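You operate a simulated robot arm through the tools that you are given. There is no shell and no other tool. Be economical: measure what you need, move in short steps, check, and stop when the job is done.

You are at the controls of a simulated robot arm. One attempt, no reset.

JOB
Fill the yellow banded beaker at least to its line from the yellow tap.
Fine: shut the tap and put the beaker back. Set down upright: yellow banded beaker.

The check looks at the end state, three seconds after you hand in, the way a careful person would. Anything else that was tipped, shoved, dropped, spilled or broken makes it a failure.

ROBOT AND FRAMES
A 6-joint arm with a two-finger parallel gripper, fixed in place. Base frame: the origin is at the foot of the arm, x ahead of it, y to its left, z up; the work surface is at about z = 0. Lengths are in cm, angles in rad, forces in N, time in s.
With the tool pointing down near the work surface it reaches from about 18 to 46 cm from the base axis. Its first joint turns from -1.222 to 1.222 rad. Payload 1.9 kg.
Tool frame: the origin (TCP) lies between the finger pads and is the grasp point; the fingertips stand 2.3 cm ahead of it; z points along the fingers, y is the line along which they close. The gripper opens to 9.4 cm. The fingers are 3.8 cm wide and 1 cm thick; the gripper's body (5.4 by 9.6 cm) begins 3.9 cm behind the TCP.
Orientation is that of the tool frame in the base frame, as [roll, pitch, yaw] about the fixed x, y, z axes, in that order (R = Rz(yaw) Ry(pitch) Rx(roll)). With the fingers straight down and closing along the base's y, the tool's x points along the base's -x, its y along +y and its z along -z.

CONTROLS
- The arm moves only by the tool play_rows. Its argument "rows" is a list of rows, each a list of 6 numbers: the shift along the tool's x, y, z in cm, then the turn, a rotation vector about the tool's x, y, z in rad. In form: [[x, y, z, wx, wy, wz], ...]. A call has 1 to 10 rows; each row shifts and turns the commanded pose from where the row before left it, along the tool's axes as they then stand. "claw" is the opening, from 0 (shut) to 1 (fully open), set as the call begins (left out, the last holds). Rows are played at 5 a second. More than 5 cm and 0.15 rad between two rows, or a gripper value outside its range, and nothing of the call is played. Where a pose cannot be reached the arm comes as near as it can. A force on the tool above 40 N (or 10 N above the force at the start of the call, whichever is more), or a blocked arm, ends the call early, and 0.2 s more pass. The fingers move at their own pace (about 10.8 cm/s each) and stop on an object; they squeeze with about 30 N. The grip force told is the motor's: it shows also when the fingers shut on nothing. Time passes only in rows, and 0.2 s behind the last, so rows that do not move let the fingers close. The reply holds the time, the measured pose of the TCP, the force on the tool along the base axes, the opening and the grip force, in the units named above and with some noise, with the torque about the TCP (base axes, N m) and any sound that the robot's microphone picked up, and new pictures: "views" is both (left out), scene, wrist or none.
- Cameras (640 x 400 px; columns grow to the right, rows downward): "scene" is fixed at [3.43, 29.47, 44.11]; the picture's right is [-0.92, -0.39, 0.00], its down [-0.15, 0.36, -0.92] and it looks along [0.36, -0.85, -0.39] (base axes); focal length 214 px, centre (320, 200). "wrist" rides on the gripper at [8.6, 1.6, -7.5] in the tool frame; the picture's right is [-0.18, 0.98, 0.00], its down [-0.58, -0.11, -0.81] and it looks along [-0.79, -0.15, 0.59] (tool axes); focal length 243 px, centre (320, 200). There is no depth. A picture from a camera that has moved, and an enlarged one, comes with that camera's place and axes in the base frame and with its lens.
- close_up(camera, box): a new picture of the part [left, top, right, bottom] of that camera's present view, enlarged. It takes no simulated time.
- job_done(): hands the job in; it is judged then, once.

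Go step by step. Nothing tells you positions but the pictures and the camera data: compare them with the known pose of the tool, close in by small moves and look again before you grip or let go. The budget is 120 turns and 200 pictures, counting those below and the enlarged ones. Unless the task says otherwise, let go and move clear before handing in.

The tools are called as name(argument=value, ...) on one line, values as JSON. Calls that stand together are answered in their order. play_rows: Moves the arm, as the interface text tells. Its arguments: {"type":"object","properties":{"rows":{"type":"array","items":{"type":"array","items":{"type":"number"}}},"claw":{"type":"number"},"views":{"type":"string","enum":["both","scene","wrist","none"]}},"required":["rows"]} The other tools are called the same way: close_up (camera, box) takes an enlarged picture of a part of a camera's view; job_done () hands the job in.

At the start:

```text
clock: 0.0
eef_pos: [20.49, -9.68, 43.39]
tcp_rot: [3.141, 0.002, -3.141]
wrist_force: [-0.5, -0.5, 0.2]
ft_torque: [-0.01, 0.0, 0.0]
gripper_width: 9.4
grasp_force: 0.1
```

scene: 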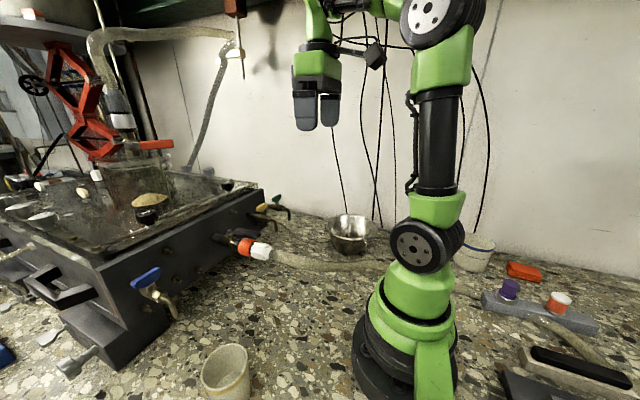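
wrist: 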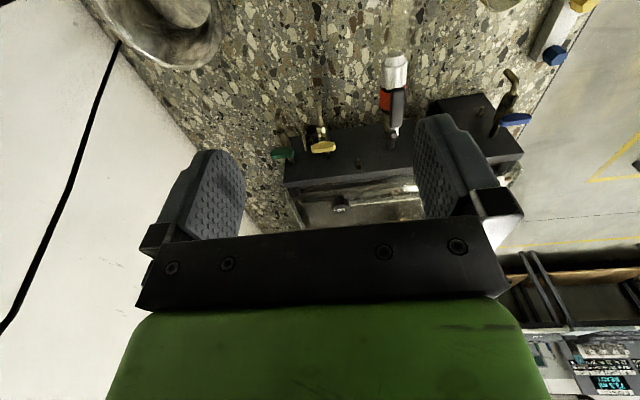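

I see a tank with taps (blue near, yellow and green far) and some beakers on the counter. I take enlarged views to tell which is the yellow banded beaker.

close_up(camera="scene", box=[180, 300, 300, 400])

close_up(camera="scene", box=[200, 170, 400, 300])

close_up(camera="scene", box=[430, 210, 630, 340])

close_up(camera="wrist", box=[240, 50, 560, 250])

```text
4.00 times, centred on (240, 350) of scene
camera zoom: at [3.43, 29.47, 44.11], right [-0.92, -0.39, 0.0], down [-0.15, 0.36, -0.92], along [0.36, -0.85, -0.39], focal length 858 px, centre (640, -400)
```

zoom: 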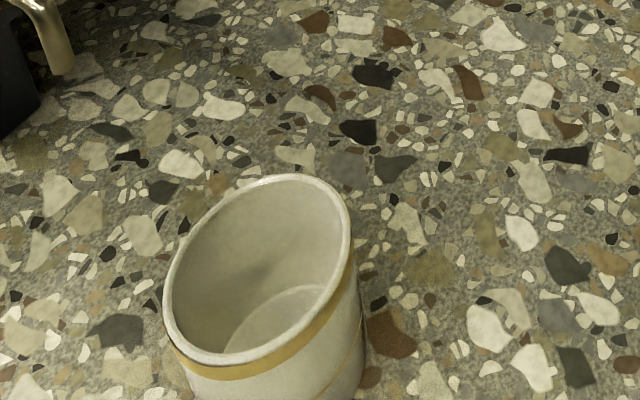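

```text
3.08 times, centred on (300, 235) of scene
camera zoom: at [3.43, 29.47, 44.11], right [-0.92, -0.39, 0.0], down [-0.15, 0.36, -0.92], along [0.36, -0.85, -0.39], focal length 660 px, centre (382, 92)
```

zoom: 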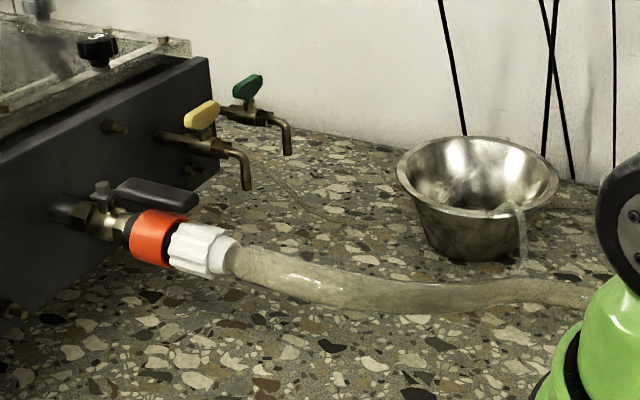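

```text
3.08 times, centred on (530, 275) of scene
camera zoom: at [3.43, 29.47, 44.11], right [-0.92, -0.39, 0.0], down [-0.15, 0.36, -0.92], along [0.36, -0.85, -0.39], focal length 660 px, centre (-326, -31)
```

zoom: 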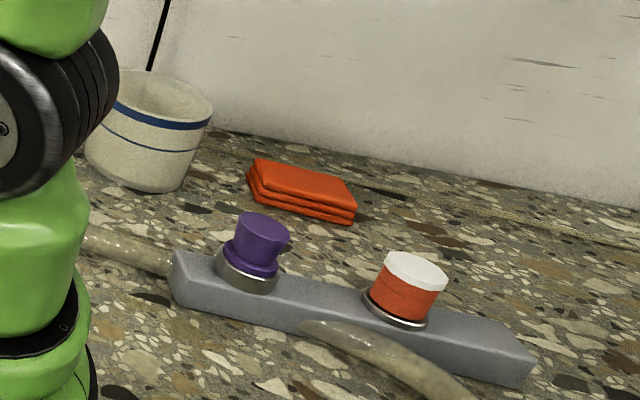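

```text
2.00 times, centred on (400, 150) of wrist
camera zoom: at [11.83, -8.09, 50.78], right [0.19, 0.98, 0.0], down [0.58, -0.11, 0.81], along [0.79, -0.15, -0.59], focal length 485 px, centre (160, 300)
```

zoom: 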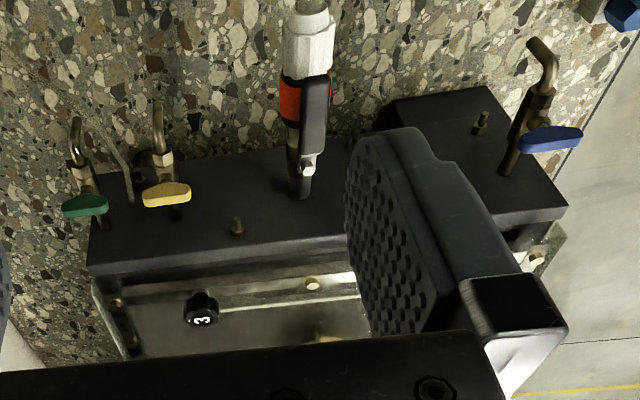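

The yellow banded beaker stands near (26, 16). The yellow spout tip is near (34.3, -12.6, 13.7) and its handle near (38, -12.5, 20). A hose at about z 17 seems to run between the two, so I tilt the wrist camera downward to see it better.

play_rows(rows=[[0, 2, 0, 0, 0.14, 0], [0, 2, 0, 0, 0.14, 0], [0, 2, 0, 0, 0.14, 0], [0, 0, 0, 0, 0.14, 0], [0, 0, 0, 0, 0, 0]])

```text
clock: 0.6
eef_pos: [20.55, -6.94, 43.34]
tcp_rot: [-3.104, -0.234, 3.135]
wrist_force: [116.4, -15.3, -152.3]
ft_torque: [-3.3, 1.65, -2.71]
gripper_width: 9.41
grasp_force: 0.1
stopped in row 2: the force on the tool passed its limit at 494 N (the readings are from after the stop); the commanded pose is now the measured one
camera wrist: at [13.85, -5.0, 52.52], right [0.18, 0.98, -0.08], down [0.75, -0.09, 0.65], along [0.63, -0.17, -0.75], focal length 243 px, centre (320, 200)
```

scene: 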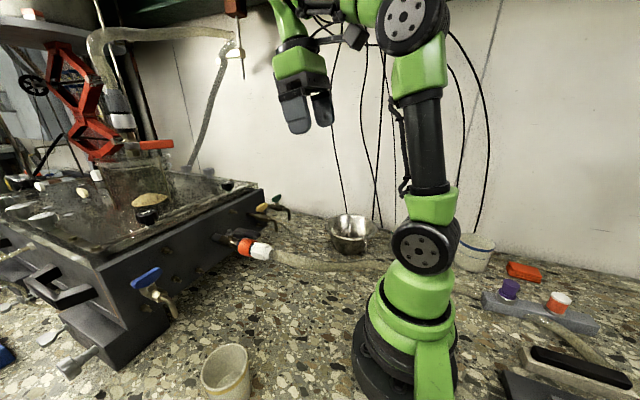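
wrist: 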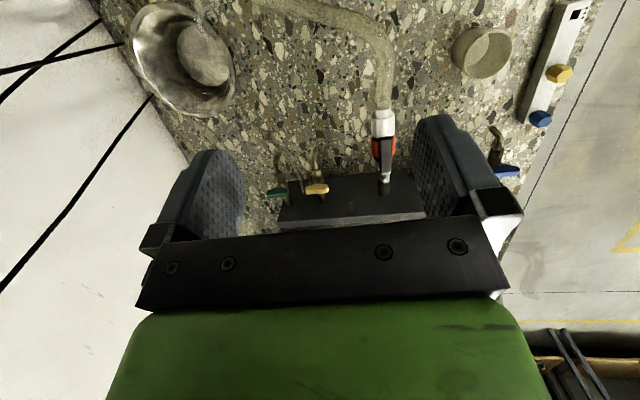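

Pitching that way pressed the gripper against the arm itself. I undo it.

play_rows(rows=[[0, 0, 0, 0, -0.12, 0], [0, 0, 0, 0, -0.12, 0], [0, 0, 0, 0, 0, 0]], views="none")

close_up(camera="wrist", box=[230, 0, 550, 200])

```text
clock: 1.4
eef_pos: [20.42, -6.73, 43.4]
tcp_rot: [-3.112, 0.006, -3.137]
wrist_force: [-1.0, 0.1, -0.7]
ft_torque: [0.02, 0.03, 0.0]
gripper_width: 9.4
grasp_force: 0.0
```

```text
2.00 times, centred on (390, 100) of wrist
camera zoom: at [11.82, -5.03, 50.67], right [0.18, 0.98, -0.03], down [0.58, -0.08, 0.81], along [0.8, -0.16, -0.58], focal length 485 px, centre (180, 400)
```

zoom: 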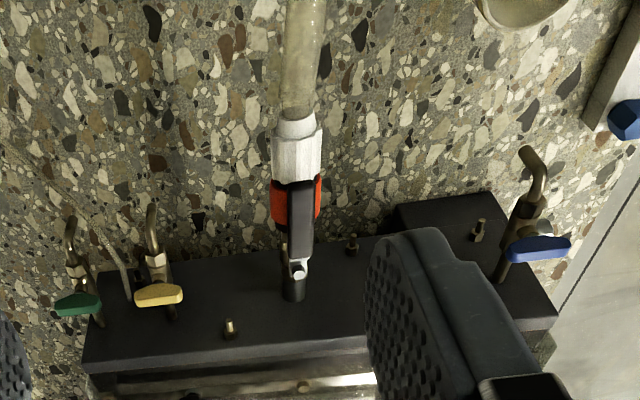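

play_rows(rows=[[0.5, 4.4, 2.8, 0.03, 0, 0], [0.5, 4.4, 2.8, 0, 0, 0], [0.5, 4.4, 2.8, 0, 0, 0], [0.5, 4.4, 2.8, 0, 0, 0], [0, 0, 0, 0, 0, -0.14], [0, 0, 0, 0, 0, -0.14], [0, 0, 0, 0, 0, -0.14], [0, 0, 0, 0, 0, -0.14], [0, 0, 0, 0, 0, 0]])

```text
refused: row 1 steps farther than a row can; nothing moved
```

play_rows(rows=[[0.4, 3.6, 2.2, 0.03, 0, 0], [0.4, 3.6, 2.2, 0, 0, 0], [0.4, 3.6, 2.2, 0, 0, 0], [0.4, 3.6, 2.2, 0, 0, 0], [0.4, 3.4, 2.2, 0, 0, 0], [0, 0, 0, 0, 0, -0.14], [0, 0, 0, 0, 0, -0.14], [0, 0, 0, 0, 0, -0.14], [0, 0, 0, 0, 0, -0.14], [0, 0, 0, 0, 0, 0]])

```text
clock: 3.6
eef_pos: [18.38, 10.48, 31.37]
tcp_rot: [-3.092, -0.028, -2.578]
wrist_force: [0.3, 0.4, -0.4]
ft_torque: [0.01, 0.04, -0.03]
gripper_width: 9.39
grasp_force: 0.0
camera wrist: at [10.31, 7.53, 38.96], right [-0.37, 0.93, -0.06], down [0.55, 0.27, 0.79], along [0.75, 0.26, -0.6], focal length 243 px, centre (320, 200)
```

scene: 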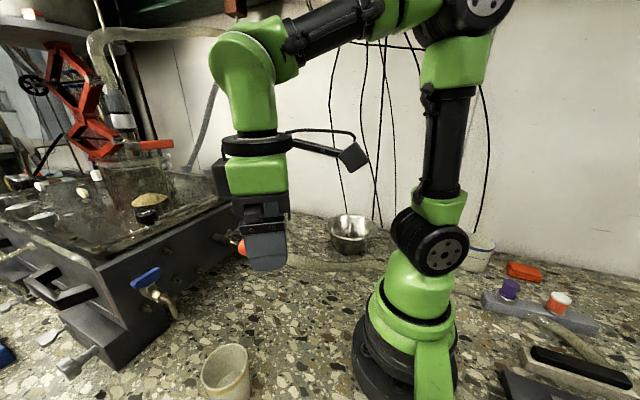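
wrist: 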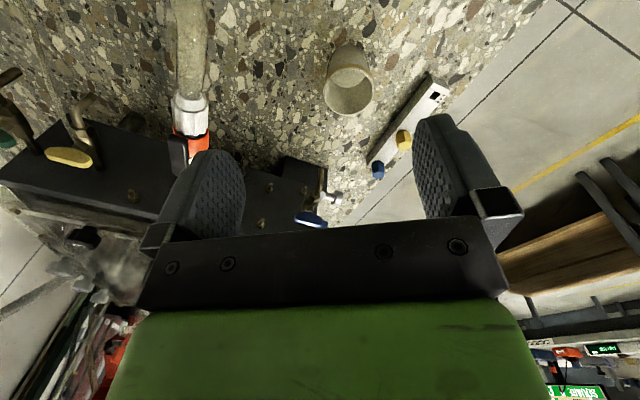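

close_up(camera="wrist", box=[270, 20, 430, 120])

close_up(camera="wrist", box=[0, 0, 240, 150])

```text
4.00 times, centred on (350, 70) of wrist
camera zoom: at [10.31, 7.53, 38.96], right [-0.37, 0.93, -0.06], down [0.55, 0.27, 0.79], along [0.75, 0.26, -0.6], focal length 970 px, centre (200, 720)
```

zoom: 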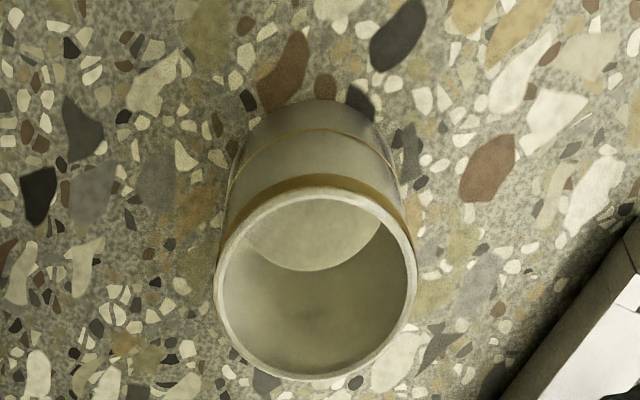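

```text
2.67 times, centred on (120, 75) of wrist
camera zoom: at [10.31, 7.53, 38.96], right [-0.37, 0.93, -0.06], down [0.55, 0.27, 0.79], along [0.75, 0.26, -0.6], focal length 647 px, centre (853, 533)
```

zoom: 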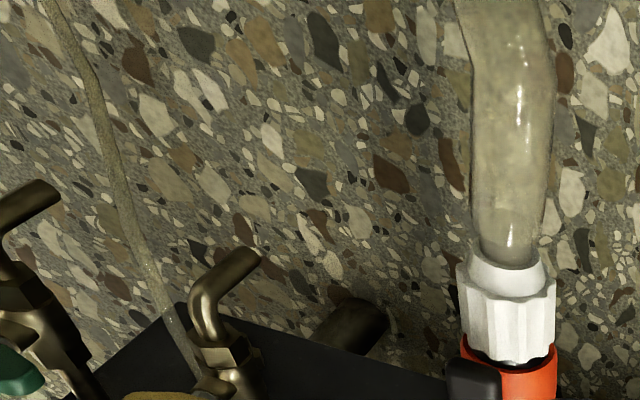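

The beaker is at about (25.7, 15.9), 7 cm across and 6.6 cm high. I will take it with the tool tilted about 0.6 rad outward, so the gripper later stays clear of the spout. First I move outward and tilt.

play_rows(rows=[[-3, 0, 1, -0.05, 0, 0], [-3, 0, 1, 0, 0, 0], [0, 0, 1, 0, -0.14, 0], [0, 0, 1, 0, -0.14, 0], [0, 0, 1, 0, -0.14, 0], [0, 0, 1, 0, -0.14, 0], [0, 0, 0, 0, 0, 0]])

```text
clock: 5.2
eef_pos: [24.12, 13.87, 25.29]
tcp_rot: [-3.14, 0.535, -2.579]
wrist_force: [-0.5, -0.4, -1.1]
ft_torque: [0.01, 0.0, 0.01]
gripper_width: 9.39
grasp_force: 0.1
camera wrist: at [13.79, 9.29, 27.38], right [-0.39, 0.92, 0.09], down [0.13, -0.04, 0.99], along [0.91, 0.4, -0.11], focal length 243 px, centre (320, 200)
```

scene: 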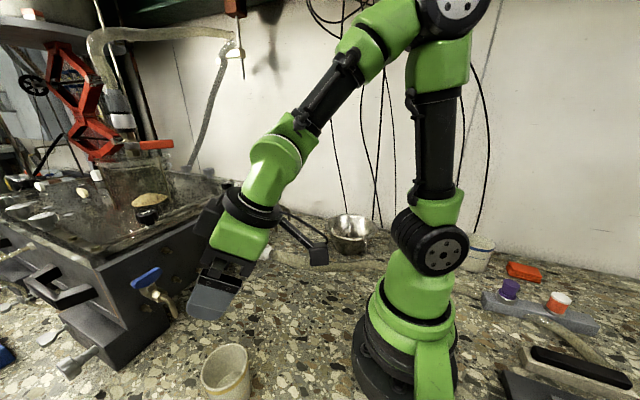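
wrist: 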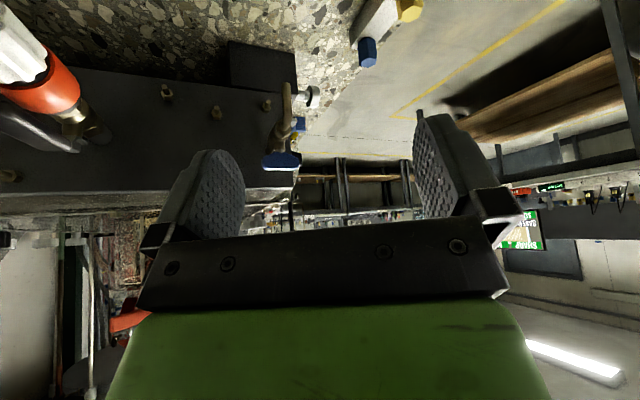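

play_rows(rows=[[2.22, 0.22, 2.9, 0, 0, 0], [2.22, 0.22, 2.9, 0, 0, 0], [2.22, 0.22, 2.9, 0, 0, 0], [2.22, 0.22, 2.9, 0, 0, 0], [0, 0, 0, 0, 0, 0]], views="scene")

close_up(camera="scene", box=[140, 275, 340, 400])

```text
clock: 6.4
eef_pos: [22.95, 14.1, 10.88]
tcp_rot: [-3.14, 0.532, -2.581]
wrist_force: [-0.7, 0.7, -1.3]
ft_torque: [0.01, 0.05, -0.03]
gripper_width: 9.41
grasp_force: 0.1
out of reach, approached as far as the arm can: row 1, 3
```

scene: 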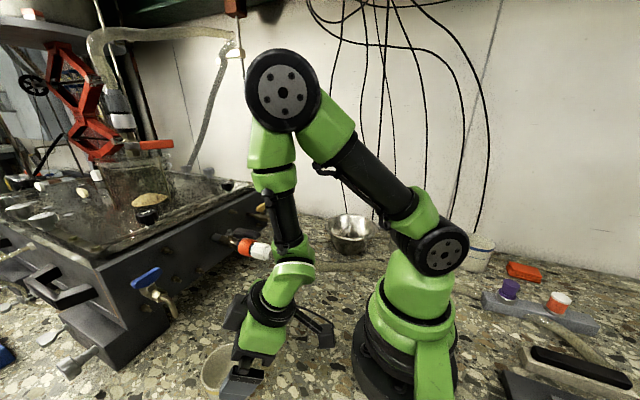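

```text
3.20 times, centred on (240, 338) of scene
camera zoom: at [3.43, 29.48, 44.11], right [-0.92, -0.39, 0.0], down [-0.15, 0.36, -0.92], along [0.36, -0.85, -0.39], focal length 686 px, centre (576, -240)
```

zoom: 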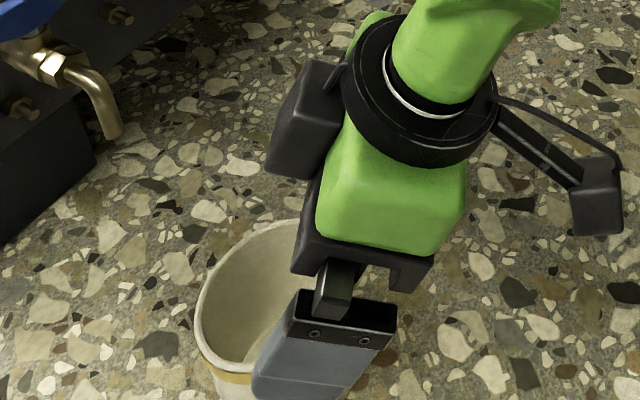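

A black box on the front of the wrist may come near the spout, so I tilt a bit more (about 0.75) before the grasp.

play_rows(rows=[[0, 0, 0, 0, -0.11, 0], [0, 0, 0, 0, -0.11, 0], [0, 0, 0, 0, 0, 0]], views="scene")

close_up(camera="scene", box=[140, 275, 340, 400])

```text
clock: 7.2
eef_pos: [24.96, 15.34, 10.32]
tcp_rot: [-3.14, 0.752, -2.577]
wrist_force: [0.3, 0.3, 0.2]
ft_torque: [0.01, 0.01, 0.0]
gripper_width: 9.42
grasp_force: 0.2
out of reach, approached as far as the arm can: row 1, 2
```

scene: 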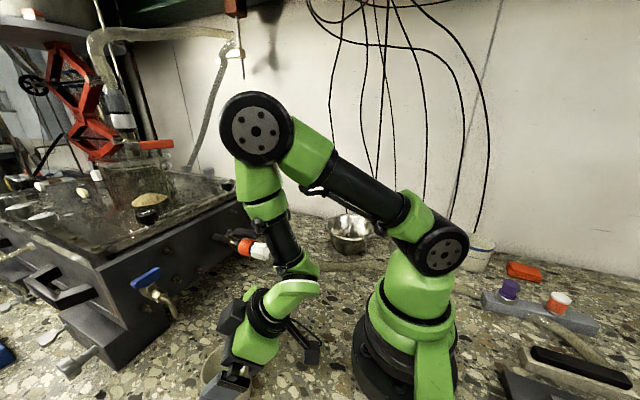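

```text
3.20 times, centred on (240, 338) of scene
camera zoom: at [3.43, 29.48, 44.11], right [-0.92, -0.39, 0.0], down [-0.15, 0.36, -0.92], along [0.36, -0.85, -0.39], focal length 686 px, centre (576, -240)
```

zoom: 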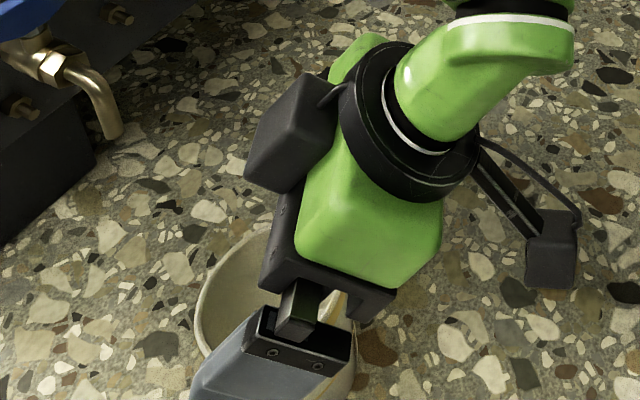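

play_rows(rows=[[1.15, 0.04, 1.4, 0, 0, 0], [1.15, 0.04, 1.4, 0, 0, 0], [0, 0, 0, 0, 0, 0]], views="scene")

close_up(camera="scene", box=[140, 275, 340, 400])

```text
clock: 8.0
eef_pos: [25.08, 15.48, 6.6]
tcp_rot: [-3.14, 0.754, -2.578]
wrist_force: [-0.7, -0.2, 1.7]
ft_torque: [-0.01, 0.01, 0.01]
gripper_width: 9.39
grasp_force: 0.1
```

scene: 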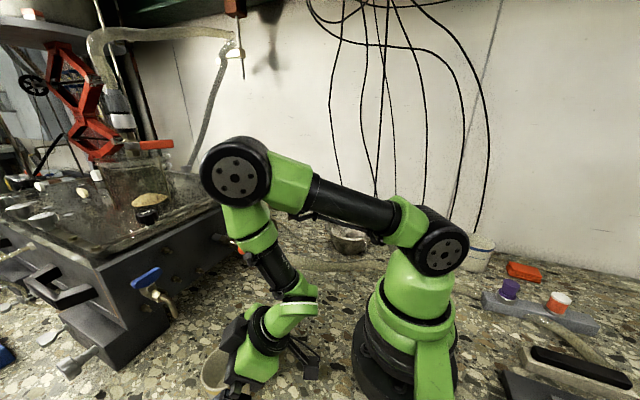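

```text
3.20 times, centred on (240, 338) of scene
camera zoom: at [3.43, 29.48, 44.11], right [-0.92, -0.39, 0.0], down [-0.15, 0.36, -0.92], along [0.36, -0.85, -0.39], focal length 686 px, centre (576, -240)
```

zoom: 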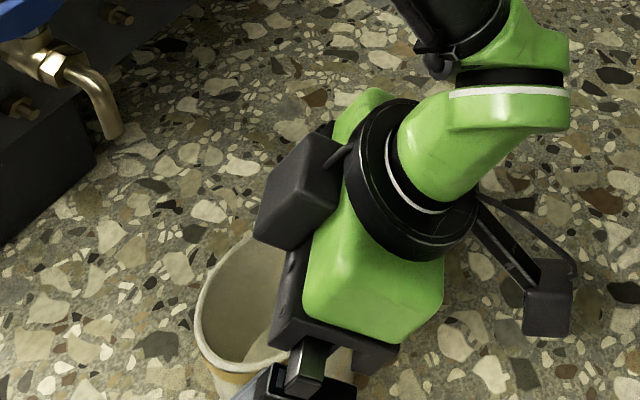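

play_rows(rows=[[0.55, 0.02, 0.7, 0, 0, 0], [0.55, 0, 0.7, 0, 0, 0], [0, 0, 0, 0, 0, 0]], views="none")

close_up(camera="scene", box=[140, 275, 340, 400])

```text
clock: 8.8
eef_pos: [25.1, 15.63, 4.89]
tcp_rot: [-3.14, 0.753, -2.578]
wrist_force: [0.3, 0.8, -0.6]
ft_torque: [0.02, 0.01, 0.01]
gripper_width: 9.36
grasp_force: 0.1
```

```text
3.20 times, centred on (240, 338) of scene
camera zoom: at [3.43, 29.48, 44.11], right [-0.92, -0.39, 0.0], down [-0.15, 0.36, -0.92], along [0.36, -0.85, -0.39], focal length 686 px, centre (576, -240)
```

zoom: 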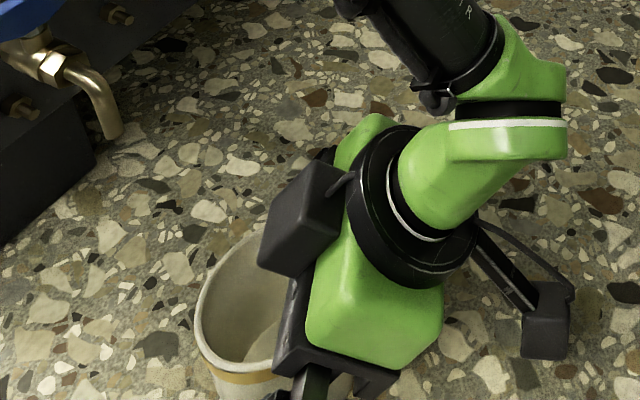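

No contact and the beaker is between the fingers; I close.

play_rows(rows=[[0, 0, 0, 0, 0, 0], [0, 0, 0, 0, 0, 0], [0, 0, 0, 0, 0, 0]], claw=0, views="none")

close_up(camera="scene", box=[140, 275, 340, 400])

```text
clock: 9.6
eef_pos: [25.14, 15.64, 4.78]
tcp_rot: [-3.14, 0.752, -2.578]
wrist_force: [0.2, 0.7, -0.4]
ft_torque: [0.01, -0.01, -0.01]
gripper_width: 6.49
grasp_force: 29.8
```

```text
3.20 times, centred on (240, 338) of scene
camera zoom: at [3.43, 29.48, 44.11], right [-0.92, -0.39, 0.0], down [-0.15, 0.36, -0.92], along [0.36, -0.85, -0.39], focal length 686 px, centre (576, -240)
```

zoom: 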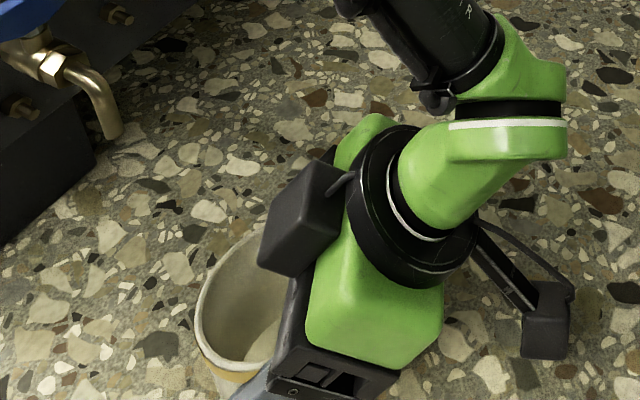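

The grip is firm at 6.5 cm. I lift straight up a bit, then turn the yaw to point along +x.

play_rows(rows=[[-0.7, 0, -0.73, 0, 0, 0], [-1.37, 0, -1.46, 0, 0, 0], [-1.37, 0, -1.46, 0, 0, 0], [0, 0, 0, 0.0956, 0, 0.102], [0, 0, 0, 0.0956, 0, 0.102], [0, 0, 0, 0.0956, 0, 0.102], [0, 0, 0, 0.0956, 0, 0.102], [0, 0, 0, 0, 0, 0]], views="scene")

```text
clock: 11.4
eef_pos: [25.2, 15.68, 9.9]
tcp_rot: [-3.14, 0.755, -3.137]
wrist_force: [0.3, 0.4, -0.5]
ft_torque: [0.0, 0.02, 0.02]
gripper_width: 6.45
grasp_force: 29.5
```

scene: 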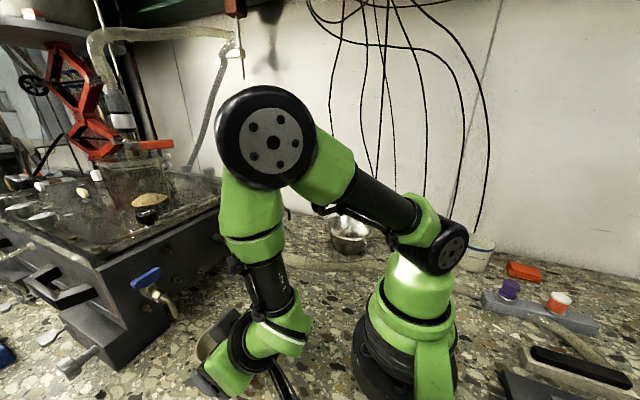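

play_rows(rows=[[-1.04, -2.42, -0.085, 0, 0, 0], [-1.04, -2.42, -0.085, 0, 0, 0], [-1.04, -2.42, -0.085, 0, 0, 0], [-1.04, -2.42, -0.085, 0, 0, 0], [-2.59, 0, -2.02, 0, 0, 0], [-2.59, 0, -2.02, 0, 0, 0], [-2.59, 0, -2.02, 0, 0, 0], [-2.59, 0, -2.02, 0, 0, 0], [0, 0, 0, 0, 0, 0]])

```text
clock: 13.4
eef_pos: [30.86, 6.4, 25.9]
tcp_rot: [3.14, 0.752, -3.137]
wrist_force: [0.6, 0.3, -1.0]
ft_torque: [-0.02, -0.01, 0.0]
gripper_width: 6.44
grasp_force: 29.7
out of reach, approached as far as the arm can: row 3, 4
camera wrist: at [19.44, 7.94, 25.53], right [0.13, 0.98, 0.13], down [-0.13, -0.11, 0.99], along [0.98, -0.15, 0.11], focal length 243 px, centre (320, 200)
```

scene: 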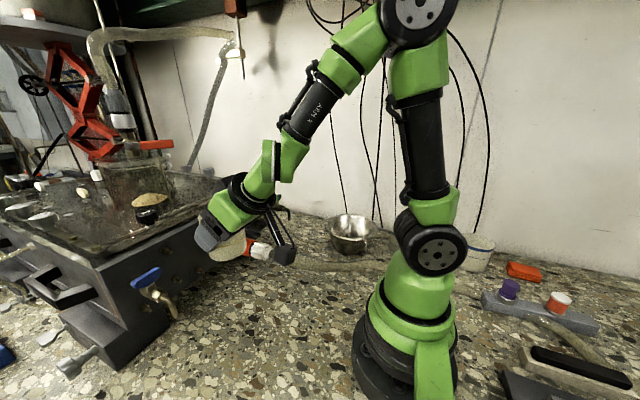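
wrist: 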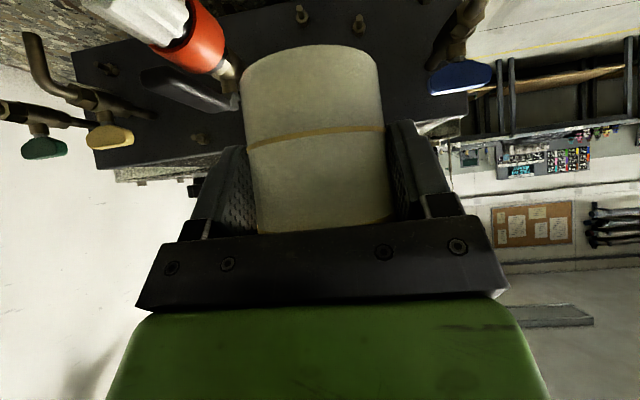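

The thin line is about mid-height of the beaker. I now cross over the hose at this height.

play_rows(rows=[[-0.5, -3.8, -0.5, 0, 0, 0], [0, -3.8, 0, 0, 0, 0], [0, -3.8, 0, 0, 0, 0], [0, -3.8, 0, 0, 0, 0], [0, -3.8, 0, 0, 0, 0], [0, 0, 0, 0, 0, 0]])

```text
clock: 14.8
eef_pos: [31.03, -11.96, 26.62]
tcp_rot: [-3.14, 0.753, -3.139]
wrist_force: [-0.2, 0.3, 0.4]
ft_torque: [-0.01, 0.0, -0.01]
gripper_width: 6.47
grasp_force: 29.9
out of reach, approached as far as the arm can: row 2
camera wrist: at [19.55, -10.41, 26.21], right [0.13, 0.98, 0.12], down [-0.13, -0.11, 0.99], along [0.98, -0.15, 0.11], focal length 243 px, centre (320, 200)
```

scene: 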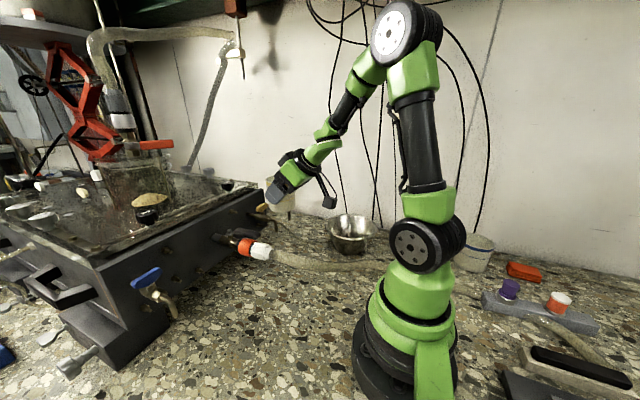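
wrist: 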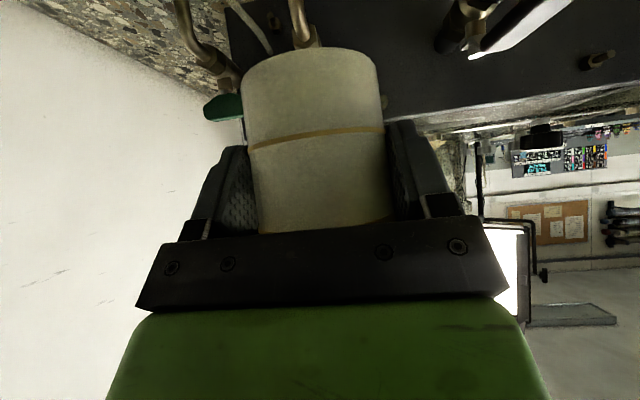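

play_rows(rows=[[1.8, 0, 0.2, 0, 0, 0], [2.14, 0, 1.8, 0, 0, 0], [2.14, 0, 1.8, 0, 0, 0], [0.9, 0, 0.9, 0, 0, 0], [0, 0, 0, 0, 0, 0]])

close_up(camera="scene", box=[220, 170, 380, 270])

```text
clock: 16.0
eef_pos: [29.14, -11.85, 18.41]
tcp_rot: [-3.138, 0.753, -3.136]
wrist_force: [-0.2, 0.3, -0.3]
ft_torque: [-0.01, -0.01, -0.05]
gripper_width: 6.44
grasp_force: 29.8
camera wrist: at [17.69, -10.4, 17.98], right [0.13, 0.98, 0.12], down [-0.13, -0.11, 0.99], along [0.98, -0.15, 0.11], focal length 243 px, centre (320, 200)
```

scene: 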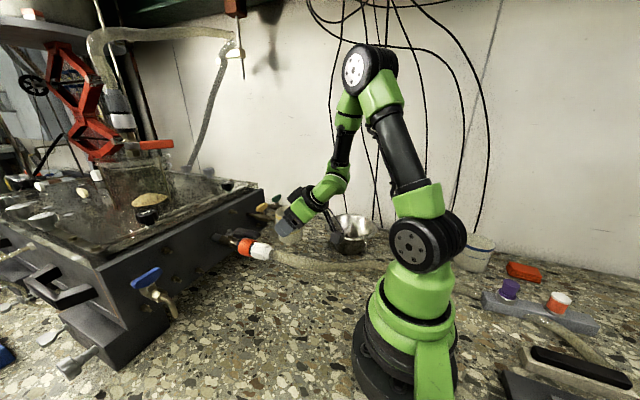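
wrist: 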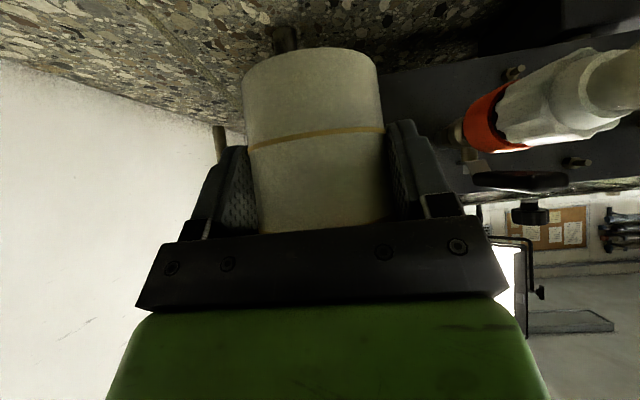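

```text
4.00 times, centred on (300, 220) of scene
camera zoom: at [3.43, 29.47, 44.11], right [-0.92, -0.39, 0.0], down [-0.15, 0.36, -0.92], along [0.36, -0.85, -0.39], focal length 858 px, centre (400, 120)
```

zoom: 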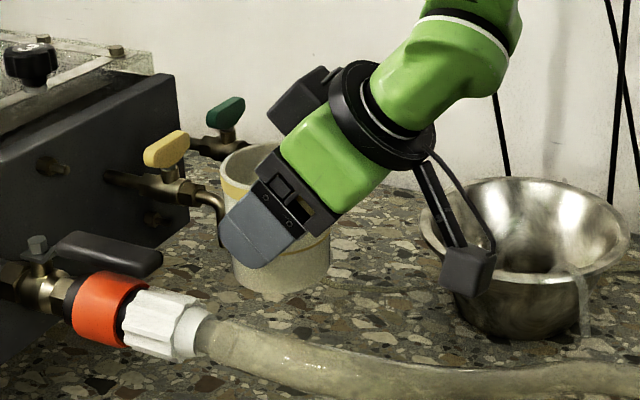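

The camera bracket could meet the hose below z 13, so I shift toward y -16, where the hose is lower. There I descend to a height where the rim passes beneath the spout.

play_rows(rows=[[0, -1.4, 0, 0, 0, 0], [0, -2.7, 0, 0, 0, 0], [1.14, 0, 1.4, 0, 0, 0], [1.14, 0, 1.4, 0, 0, 0], [1.14, 0, 1.4, 0, 0, 0], [0, 0, 0, 0, 0, 0]])

close_up(camera="scene", box=[220, 190, 380, 290])

```text
clock: 17.4
eef_pos: [29.33, -16.07, 13.08]
tcp_rot: [-3.137, 0.754, -3.136]
wrist_force: [0.5, -0.4, -0.1]
ft_torque: [0.0, 0.0, -0.01]
gripper_width: 6.45
grasp_force: 30.1
camera wrist: at [18.07, -14.56, 12.58], right [0.13, 0.98, 0.12], down [-0.13, -0.11, 0.99], along [0.98, -0.14, 0.11], focal length 243 px, centre (320, 200)
```

scene: 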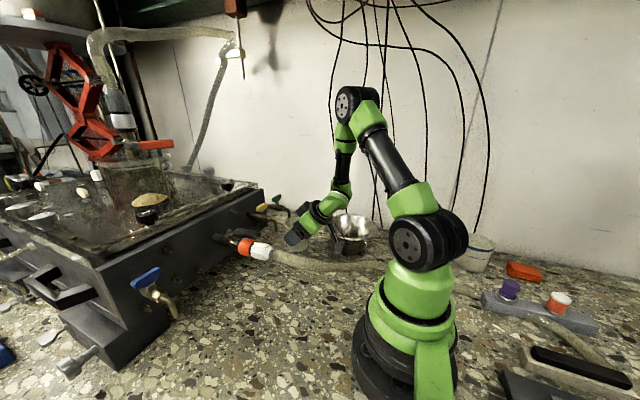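
wrist: 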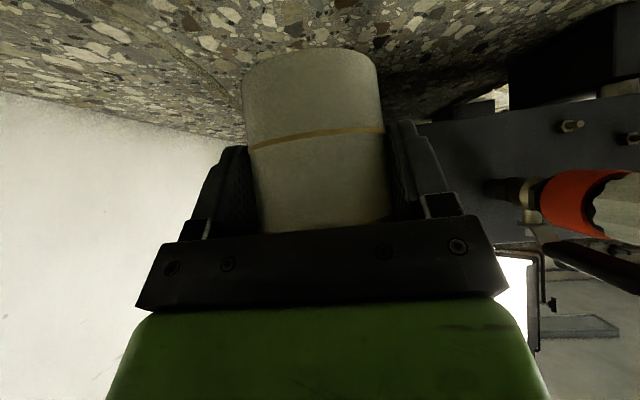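

```text
4.00 times, centred on (300, 240) of scene
camera zoom: at [3.43, 29.47, 44.11], right [-0.92, -0.39, 0.0], down [-0.15, 0.36, -0.92], along [0.36, -0.85, -0.39], focal length 858 px, centre (400, 40)
```

zoom: 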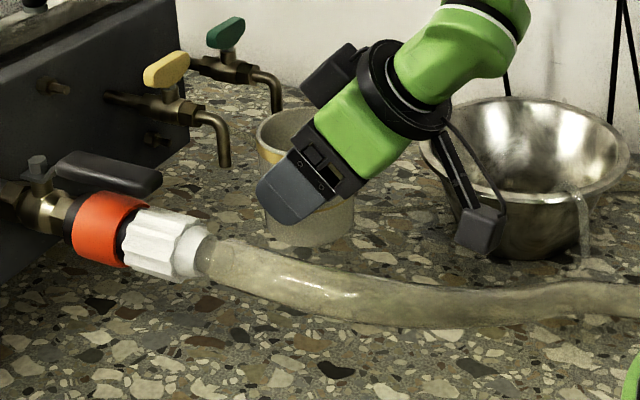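

play_rows(rows=[[0.8, 0, 0.85, 0, 0, 0], [0.8, 0, 0.85, 0, 0, 0], [0, 0, 0, 0, 0, 0]], views="none")

close_up(camera="scene", box=[220, 190, 380, 290])

```text
clock: 18.2
eef_pos: [29.41, -16.09, 10.74]
tcp_rot: [-3.14, 0.756, -3.136]
wrist_force: [-0.9, 0.7, -0.8]
ft_torque: [0.0, -0.02, 0.0]
gripper_width: 6.44
grasp_force: 30.0
```

```text
4.00 times, centred on (300, 240) of scene
camera zoom: at [3.43, 29.47, 44.11], right [-0.92, -0.39, 0.0], down [-0.15, 0.36, -0.92], along [0.36, -0.85, -0.39], focal length 858 px, centre (400, 40)
```

zoom: 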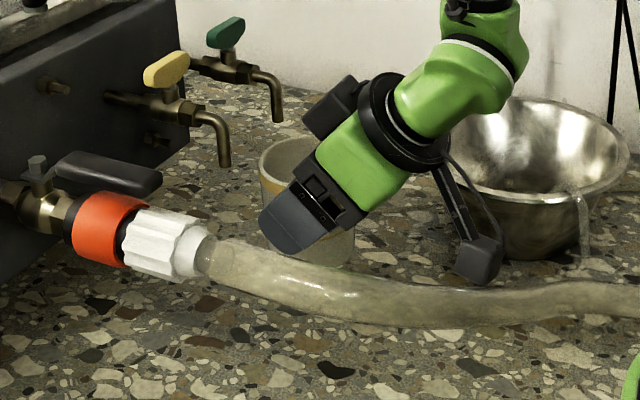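

play_rows(rows=[[-1.46, 0, 1.37, 0, 0, 0], [-1.1, 1.2, 1.03, 0, 0, 0], [-0.57, 2.3, 0.54, 0, 0, 0], [0, 0, 0, 0, 0, 0]])

close_up(camera="scene", box=[220, 190, 380, 290])

```text
clock: 19.3
eef_pos: [33.63, -12.67, 10.62]
tcp_rot: [3.139, 0.748, 3.131]
wrist_force: [-6.6, -0.5, 3.0]
ft_torque: [0.08, -0.42, 0.06]
gripper_width: 6.46
grasp_force: 29.7
stopped in row 4: the force on the tool passed its limit at 42 N (the readings are from after the stop); the commanded pose is now the measured one
camera wrist: at [22.25, -11.02, 10.21], right [0.14, 0.98, 0.13], down [-0.12, -0.11, 0.99], along [0.98, -0.16, 0.11], focal length 243 px, centre (320, 200)
```

scene: 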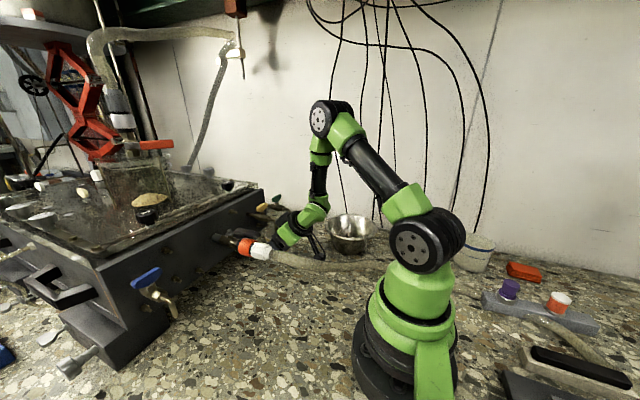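
wrist: 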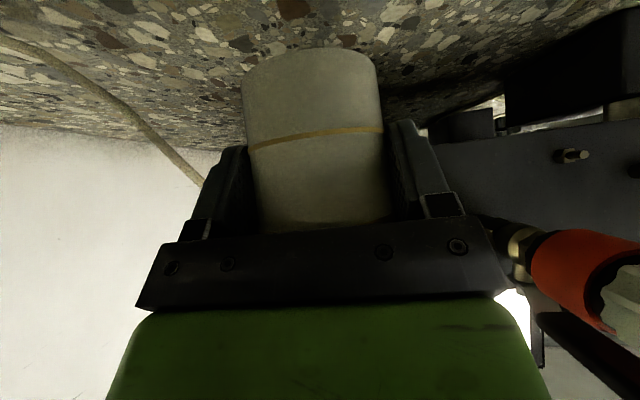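

```text
4.00 times, centred on (300, 240) of scene
camera zoom: at [3.43, 29.48, 44.11], right [-0.92, -0.39, 0.0], down [-0.15, 0.36, -0.92], along [0.36, -0.85, -0.39], focal length 858 px, centre (400, 40)
```

zoom: 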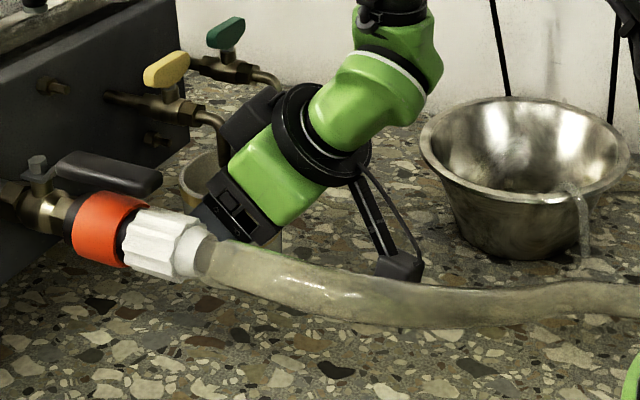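

The wrist box touched the spout, so I back off 1 cm and go down before coming forward again.

play_rows(rows=[[0.73, 0, -0.69, 0, 0, 0], [0.69, 0, 0.73, 0, 0, 0], [1.03, 0, 1.1, 0, 0, 0], [0, 0, 0, 0, 0, 0]])

close_up(camera="scene", box=[220, 190, 380, 290])

```text
clock: 20.3
eef_pos: [32.54, -12.71, 8.15]
tcp_rot: [3.14, 0.749, 3.133]
wrist_force: [-0.4, -0.2, 0.0]
ft_torque: [0.02, 0.01, 0.02]
gripper_width: 6.42
grasp_force: 29.6
camera wrist: at [21.22, -11.02, 7.69], right [0.14, 0.98, 0.13], down [-0.12, -0.11, 0.99], along [0.98, -0.16, 0.11], focal length 243 px, centre (320, 200)
```

scene: 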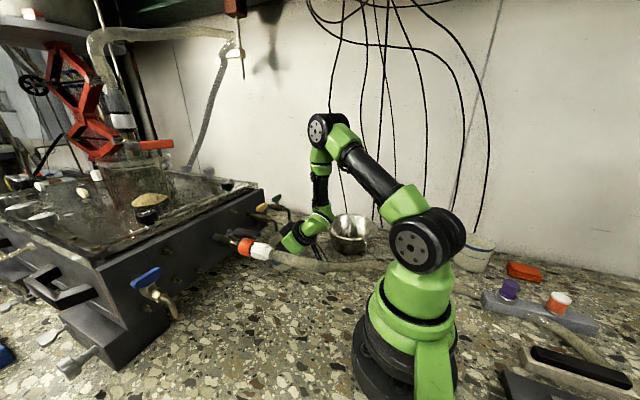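
wrist: 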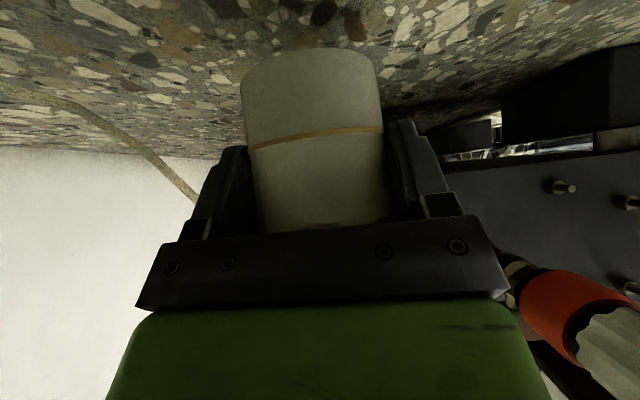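

```text
4.00 times, centred on (300, 240) of scene
camera zoom: at [3.43, 29.47, 44.11], right [-0.92, -0.39, 0.0], down [-0.15, 0.36, -0.92], along [0.36, -0.85, -0.39], focal length 858 px, centre (400, 40)
```

zoom: 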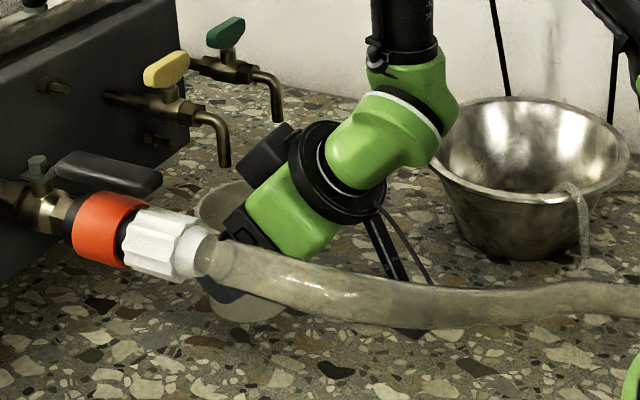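

play_rows(rows=[[0.75, 0, 0.8, 0, 0, 0], [0.75, 0, 0.8, 0, 0, 0], [-0.84, 0.1, 0.785, 0, 0, 0], [0, 0, 0, 0, 0, 0]])

close_up(camera="scene", box=[220, 190, 380, 290])

```text
clock: 21.3
eef_pos: [33.81, -12.4, 5.91]
tcp_rot: [3.139, 0.749, 3.132]
wrist_force: [-1.0, -0.4, -0.3]
ft_torque: [-0.02, 0.02, 0.01]
gripper_width: 6.41
grasp_force: 30.1
camera wrist: at [22.41, -10.88, 5.5], right [0.14, 0.98, 0.13], down [-0.12, -0.11, 0.99], along [0.98, -0.16, 0.11], focal length 243 px, centre (320, 200)
```

scene: 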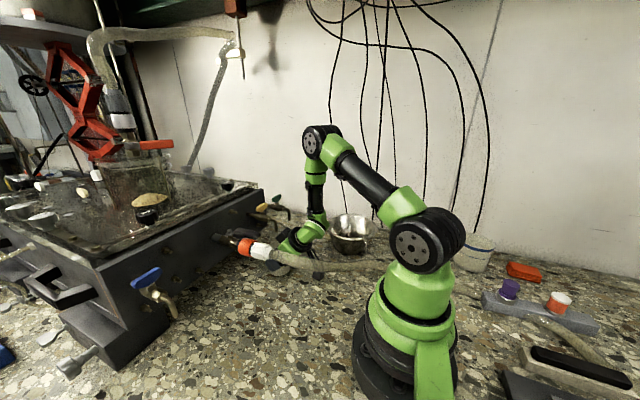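
wrist: 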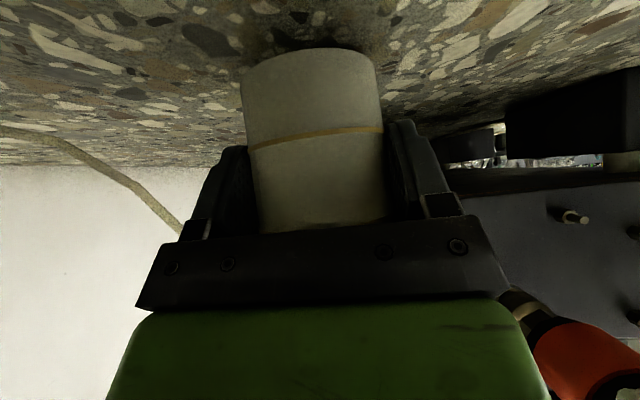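

```text
4.00 times, centred on (300, 240) of scene
camera zoom: at [3.43, 29.47, 44.11], right [-0.92, -0.39, 0.0], down [-0.15, 0.36, -0.92], along [0.36, -0.85, -0.39], focal length 858 px, centre (400, 40)
```

zoom: 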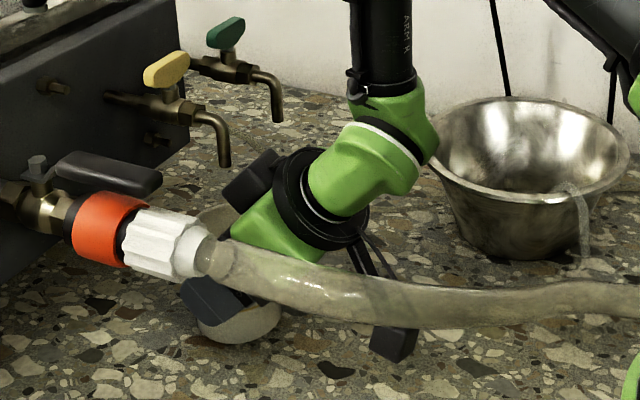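

play_rows(rows=[[0.4, -0.15, 0.44, 0, 0, 0], [0.3, 0, 0.32, 0, 0, 0], [0, 0, 0, 0, 0, 0]], views="wrist")

```text
clock: 22.1
eef_pos: [33.81, -12.64, 4.94]
tcp_rot: [3.139, 0.747, 3.133]
wrist_force: [-0.1, 0.7, -0.1]
ft_torque: [0.07, 0.0, 0.01]
gripper_width: 6.43
grasp_force: 30.3
camera wrist: at [22.4, -11.07, 4.49], right [0.14, 0.98, 0.13], down [-0.12, -0.11, 0.99], along [0.98, -0.15, 0.11], focal length 243 px, centre (320, 200)
```

wrist: 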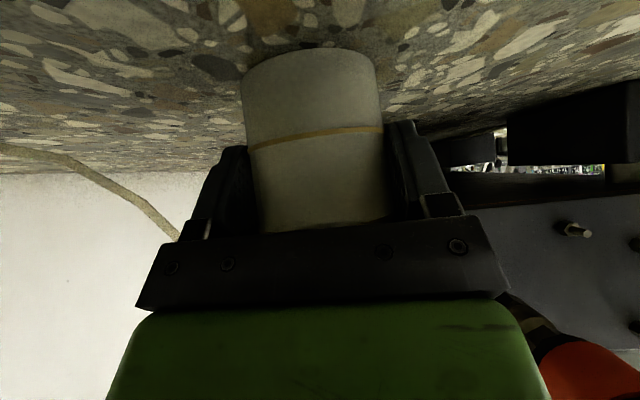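

play_rows(rows=[[0.1, 0, 0.11, 0, 0, 0], [0, 0, 0, 0, 0, 0]], views="none")

close_up(camera="wrist", box=[200, 20, 440, 170])

close_up(camera="scene", box=[240, 195, 320, 245])

```text
clock: 22.7
eef_pos: [33.87, -12.65, 4.81]
tcp_rot: [3.141, 0.753, 3.134]
wrist_force: [-2.3, -1.1, 19.1]
ft_torque: [0.38, -0.06, 0.07]
gripper_width: 6.44
grasp_force: 30.1
```

```text
2.67 times, centred on (320, 95) of wrist
camera zoom: at [22.46, -11.09, 4.38], right [0.14, 0.98, 0.13], down [-0.13, -0.11, 0.99], along [0.98, -0.16, 0.11], focal length 647 px, centre (320, 480)
```

zoom: 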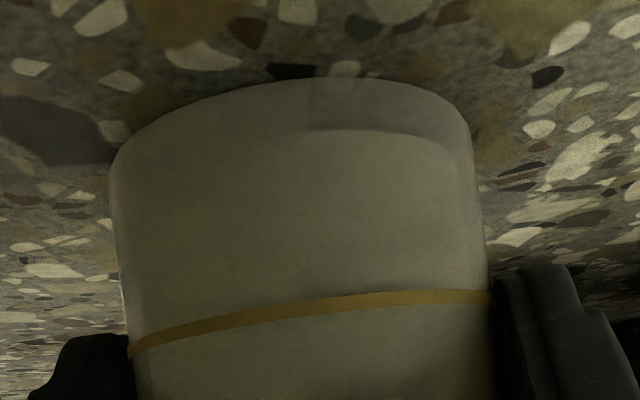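

```text
8.00 times, centred on (280, 220) of scene
camera zoom: at [3.42, 29.48, 44.11], right [-0.92, -0.39, 0.0], down [-0.15, 0.36, -0.92], along [0.36, -0.85, -0.39], focal length 1716 px, centre (640, 40)
```

zoom: 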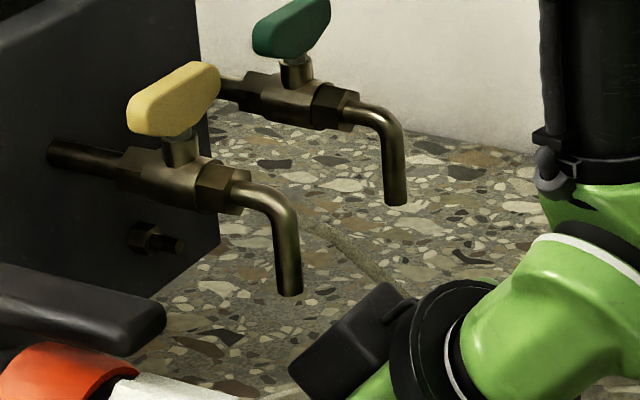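

The beaker is on the counter beneath the spout. I let go and back out along the tool axis.

play_rows(rows=[[-0.04, 0, -0.05, 0, 0, 0], [0, 0, 0, 0, 0, 0], [0, 0, 0, 0, 0, 0]], claw=1, views="wrist")

```text
clock: 23.5
eef_pos: [33.7, -12.68, 4.74]
tcp_rot: [3.14, 0.748, 3.133]
wrist_force: [-0.1, -1.0, -0.8]
ft_torque: [0.03, 0.03, 0.0]
gripper_width: 9.42
grasp_force: 0.1
camera wrist: at [22.37, -11.06, 4.39], right [0.14, 0.98, 0.13], down [-0.12, -0.11, 0.99], along [0.98, -0.16, 0.11], focal length 243 px, centre (320, 200)
```

wrist: 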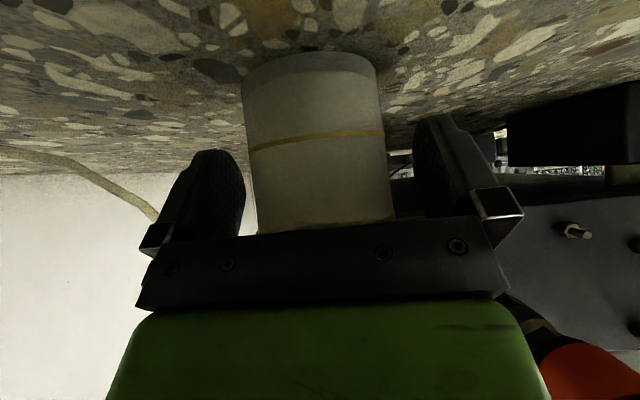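

play_rows(rows=[[-0.72, 0, -1.64, 0, 0, 0], [-0.72, 0, -1.64, 0, 0, 0], [-1.33, 0, -2.73, 0, 0, 0], [0, 0, 0, 0, 0, 0]])

close_up(camera="scene", box=[220, 190, 380, 290])

```text
clock: 24.5
eef_pos: [31.65, -12.62, 11.01]
tcp_rot: [3.138, 0.749, 3.134]
wrist_force: [0.0, -0.2, 0.0]
ft_torque: [0.05, -0.01, 0.04]
gripper_width: 9.38
grasp_force: 0.1
camera wrist: at [20.26, -11.06, 10.6], right [0.14, 0.98, 0.13], down [-0.12, -0.11, 0.99], along [0.98, -0.16, 0.11], focal length 243 px, centre (320, 200)
```

scene: 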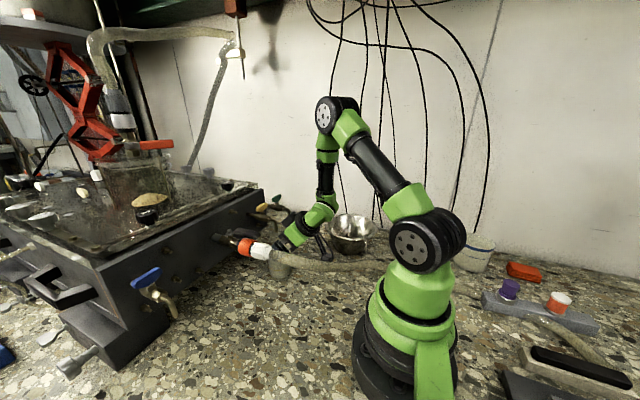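
wrist: 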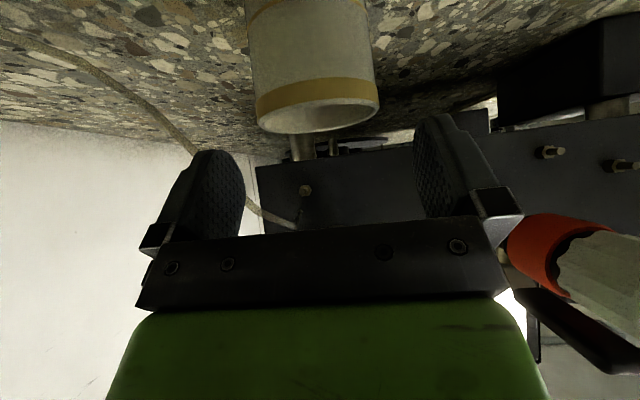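

```text
4.00 times, centred on (300, 240) of scene
camera zoom: at [3.43, 29.48, 44.11], right [-0.92, -0.39, 0.0], down [-0.15, 0.36, -0.92], along [0.36, -0.85, -0.39], focal length 858 px, centre (400, 40)
```

zoom: 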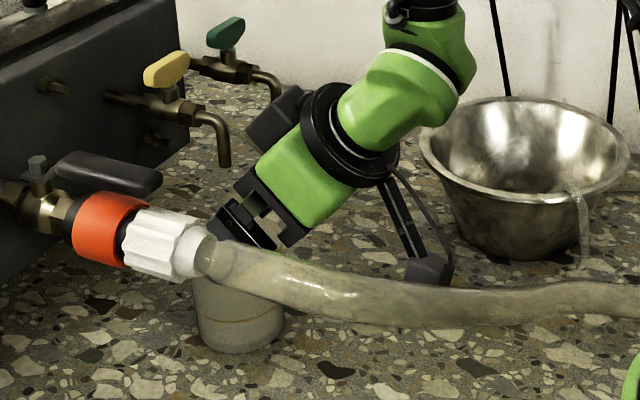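

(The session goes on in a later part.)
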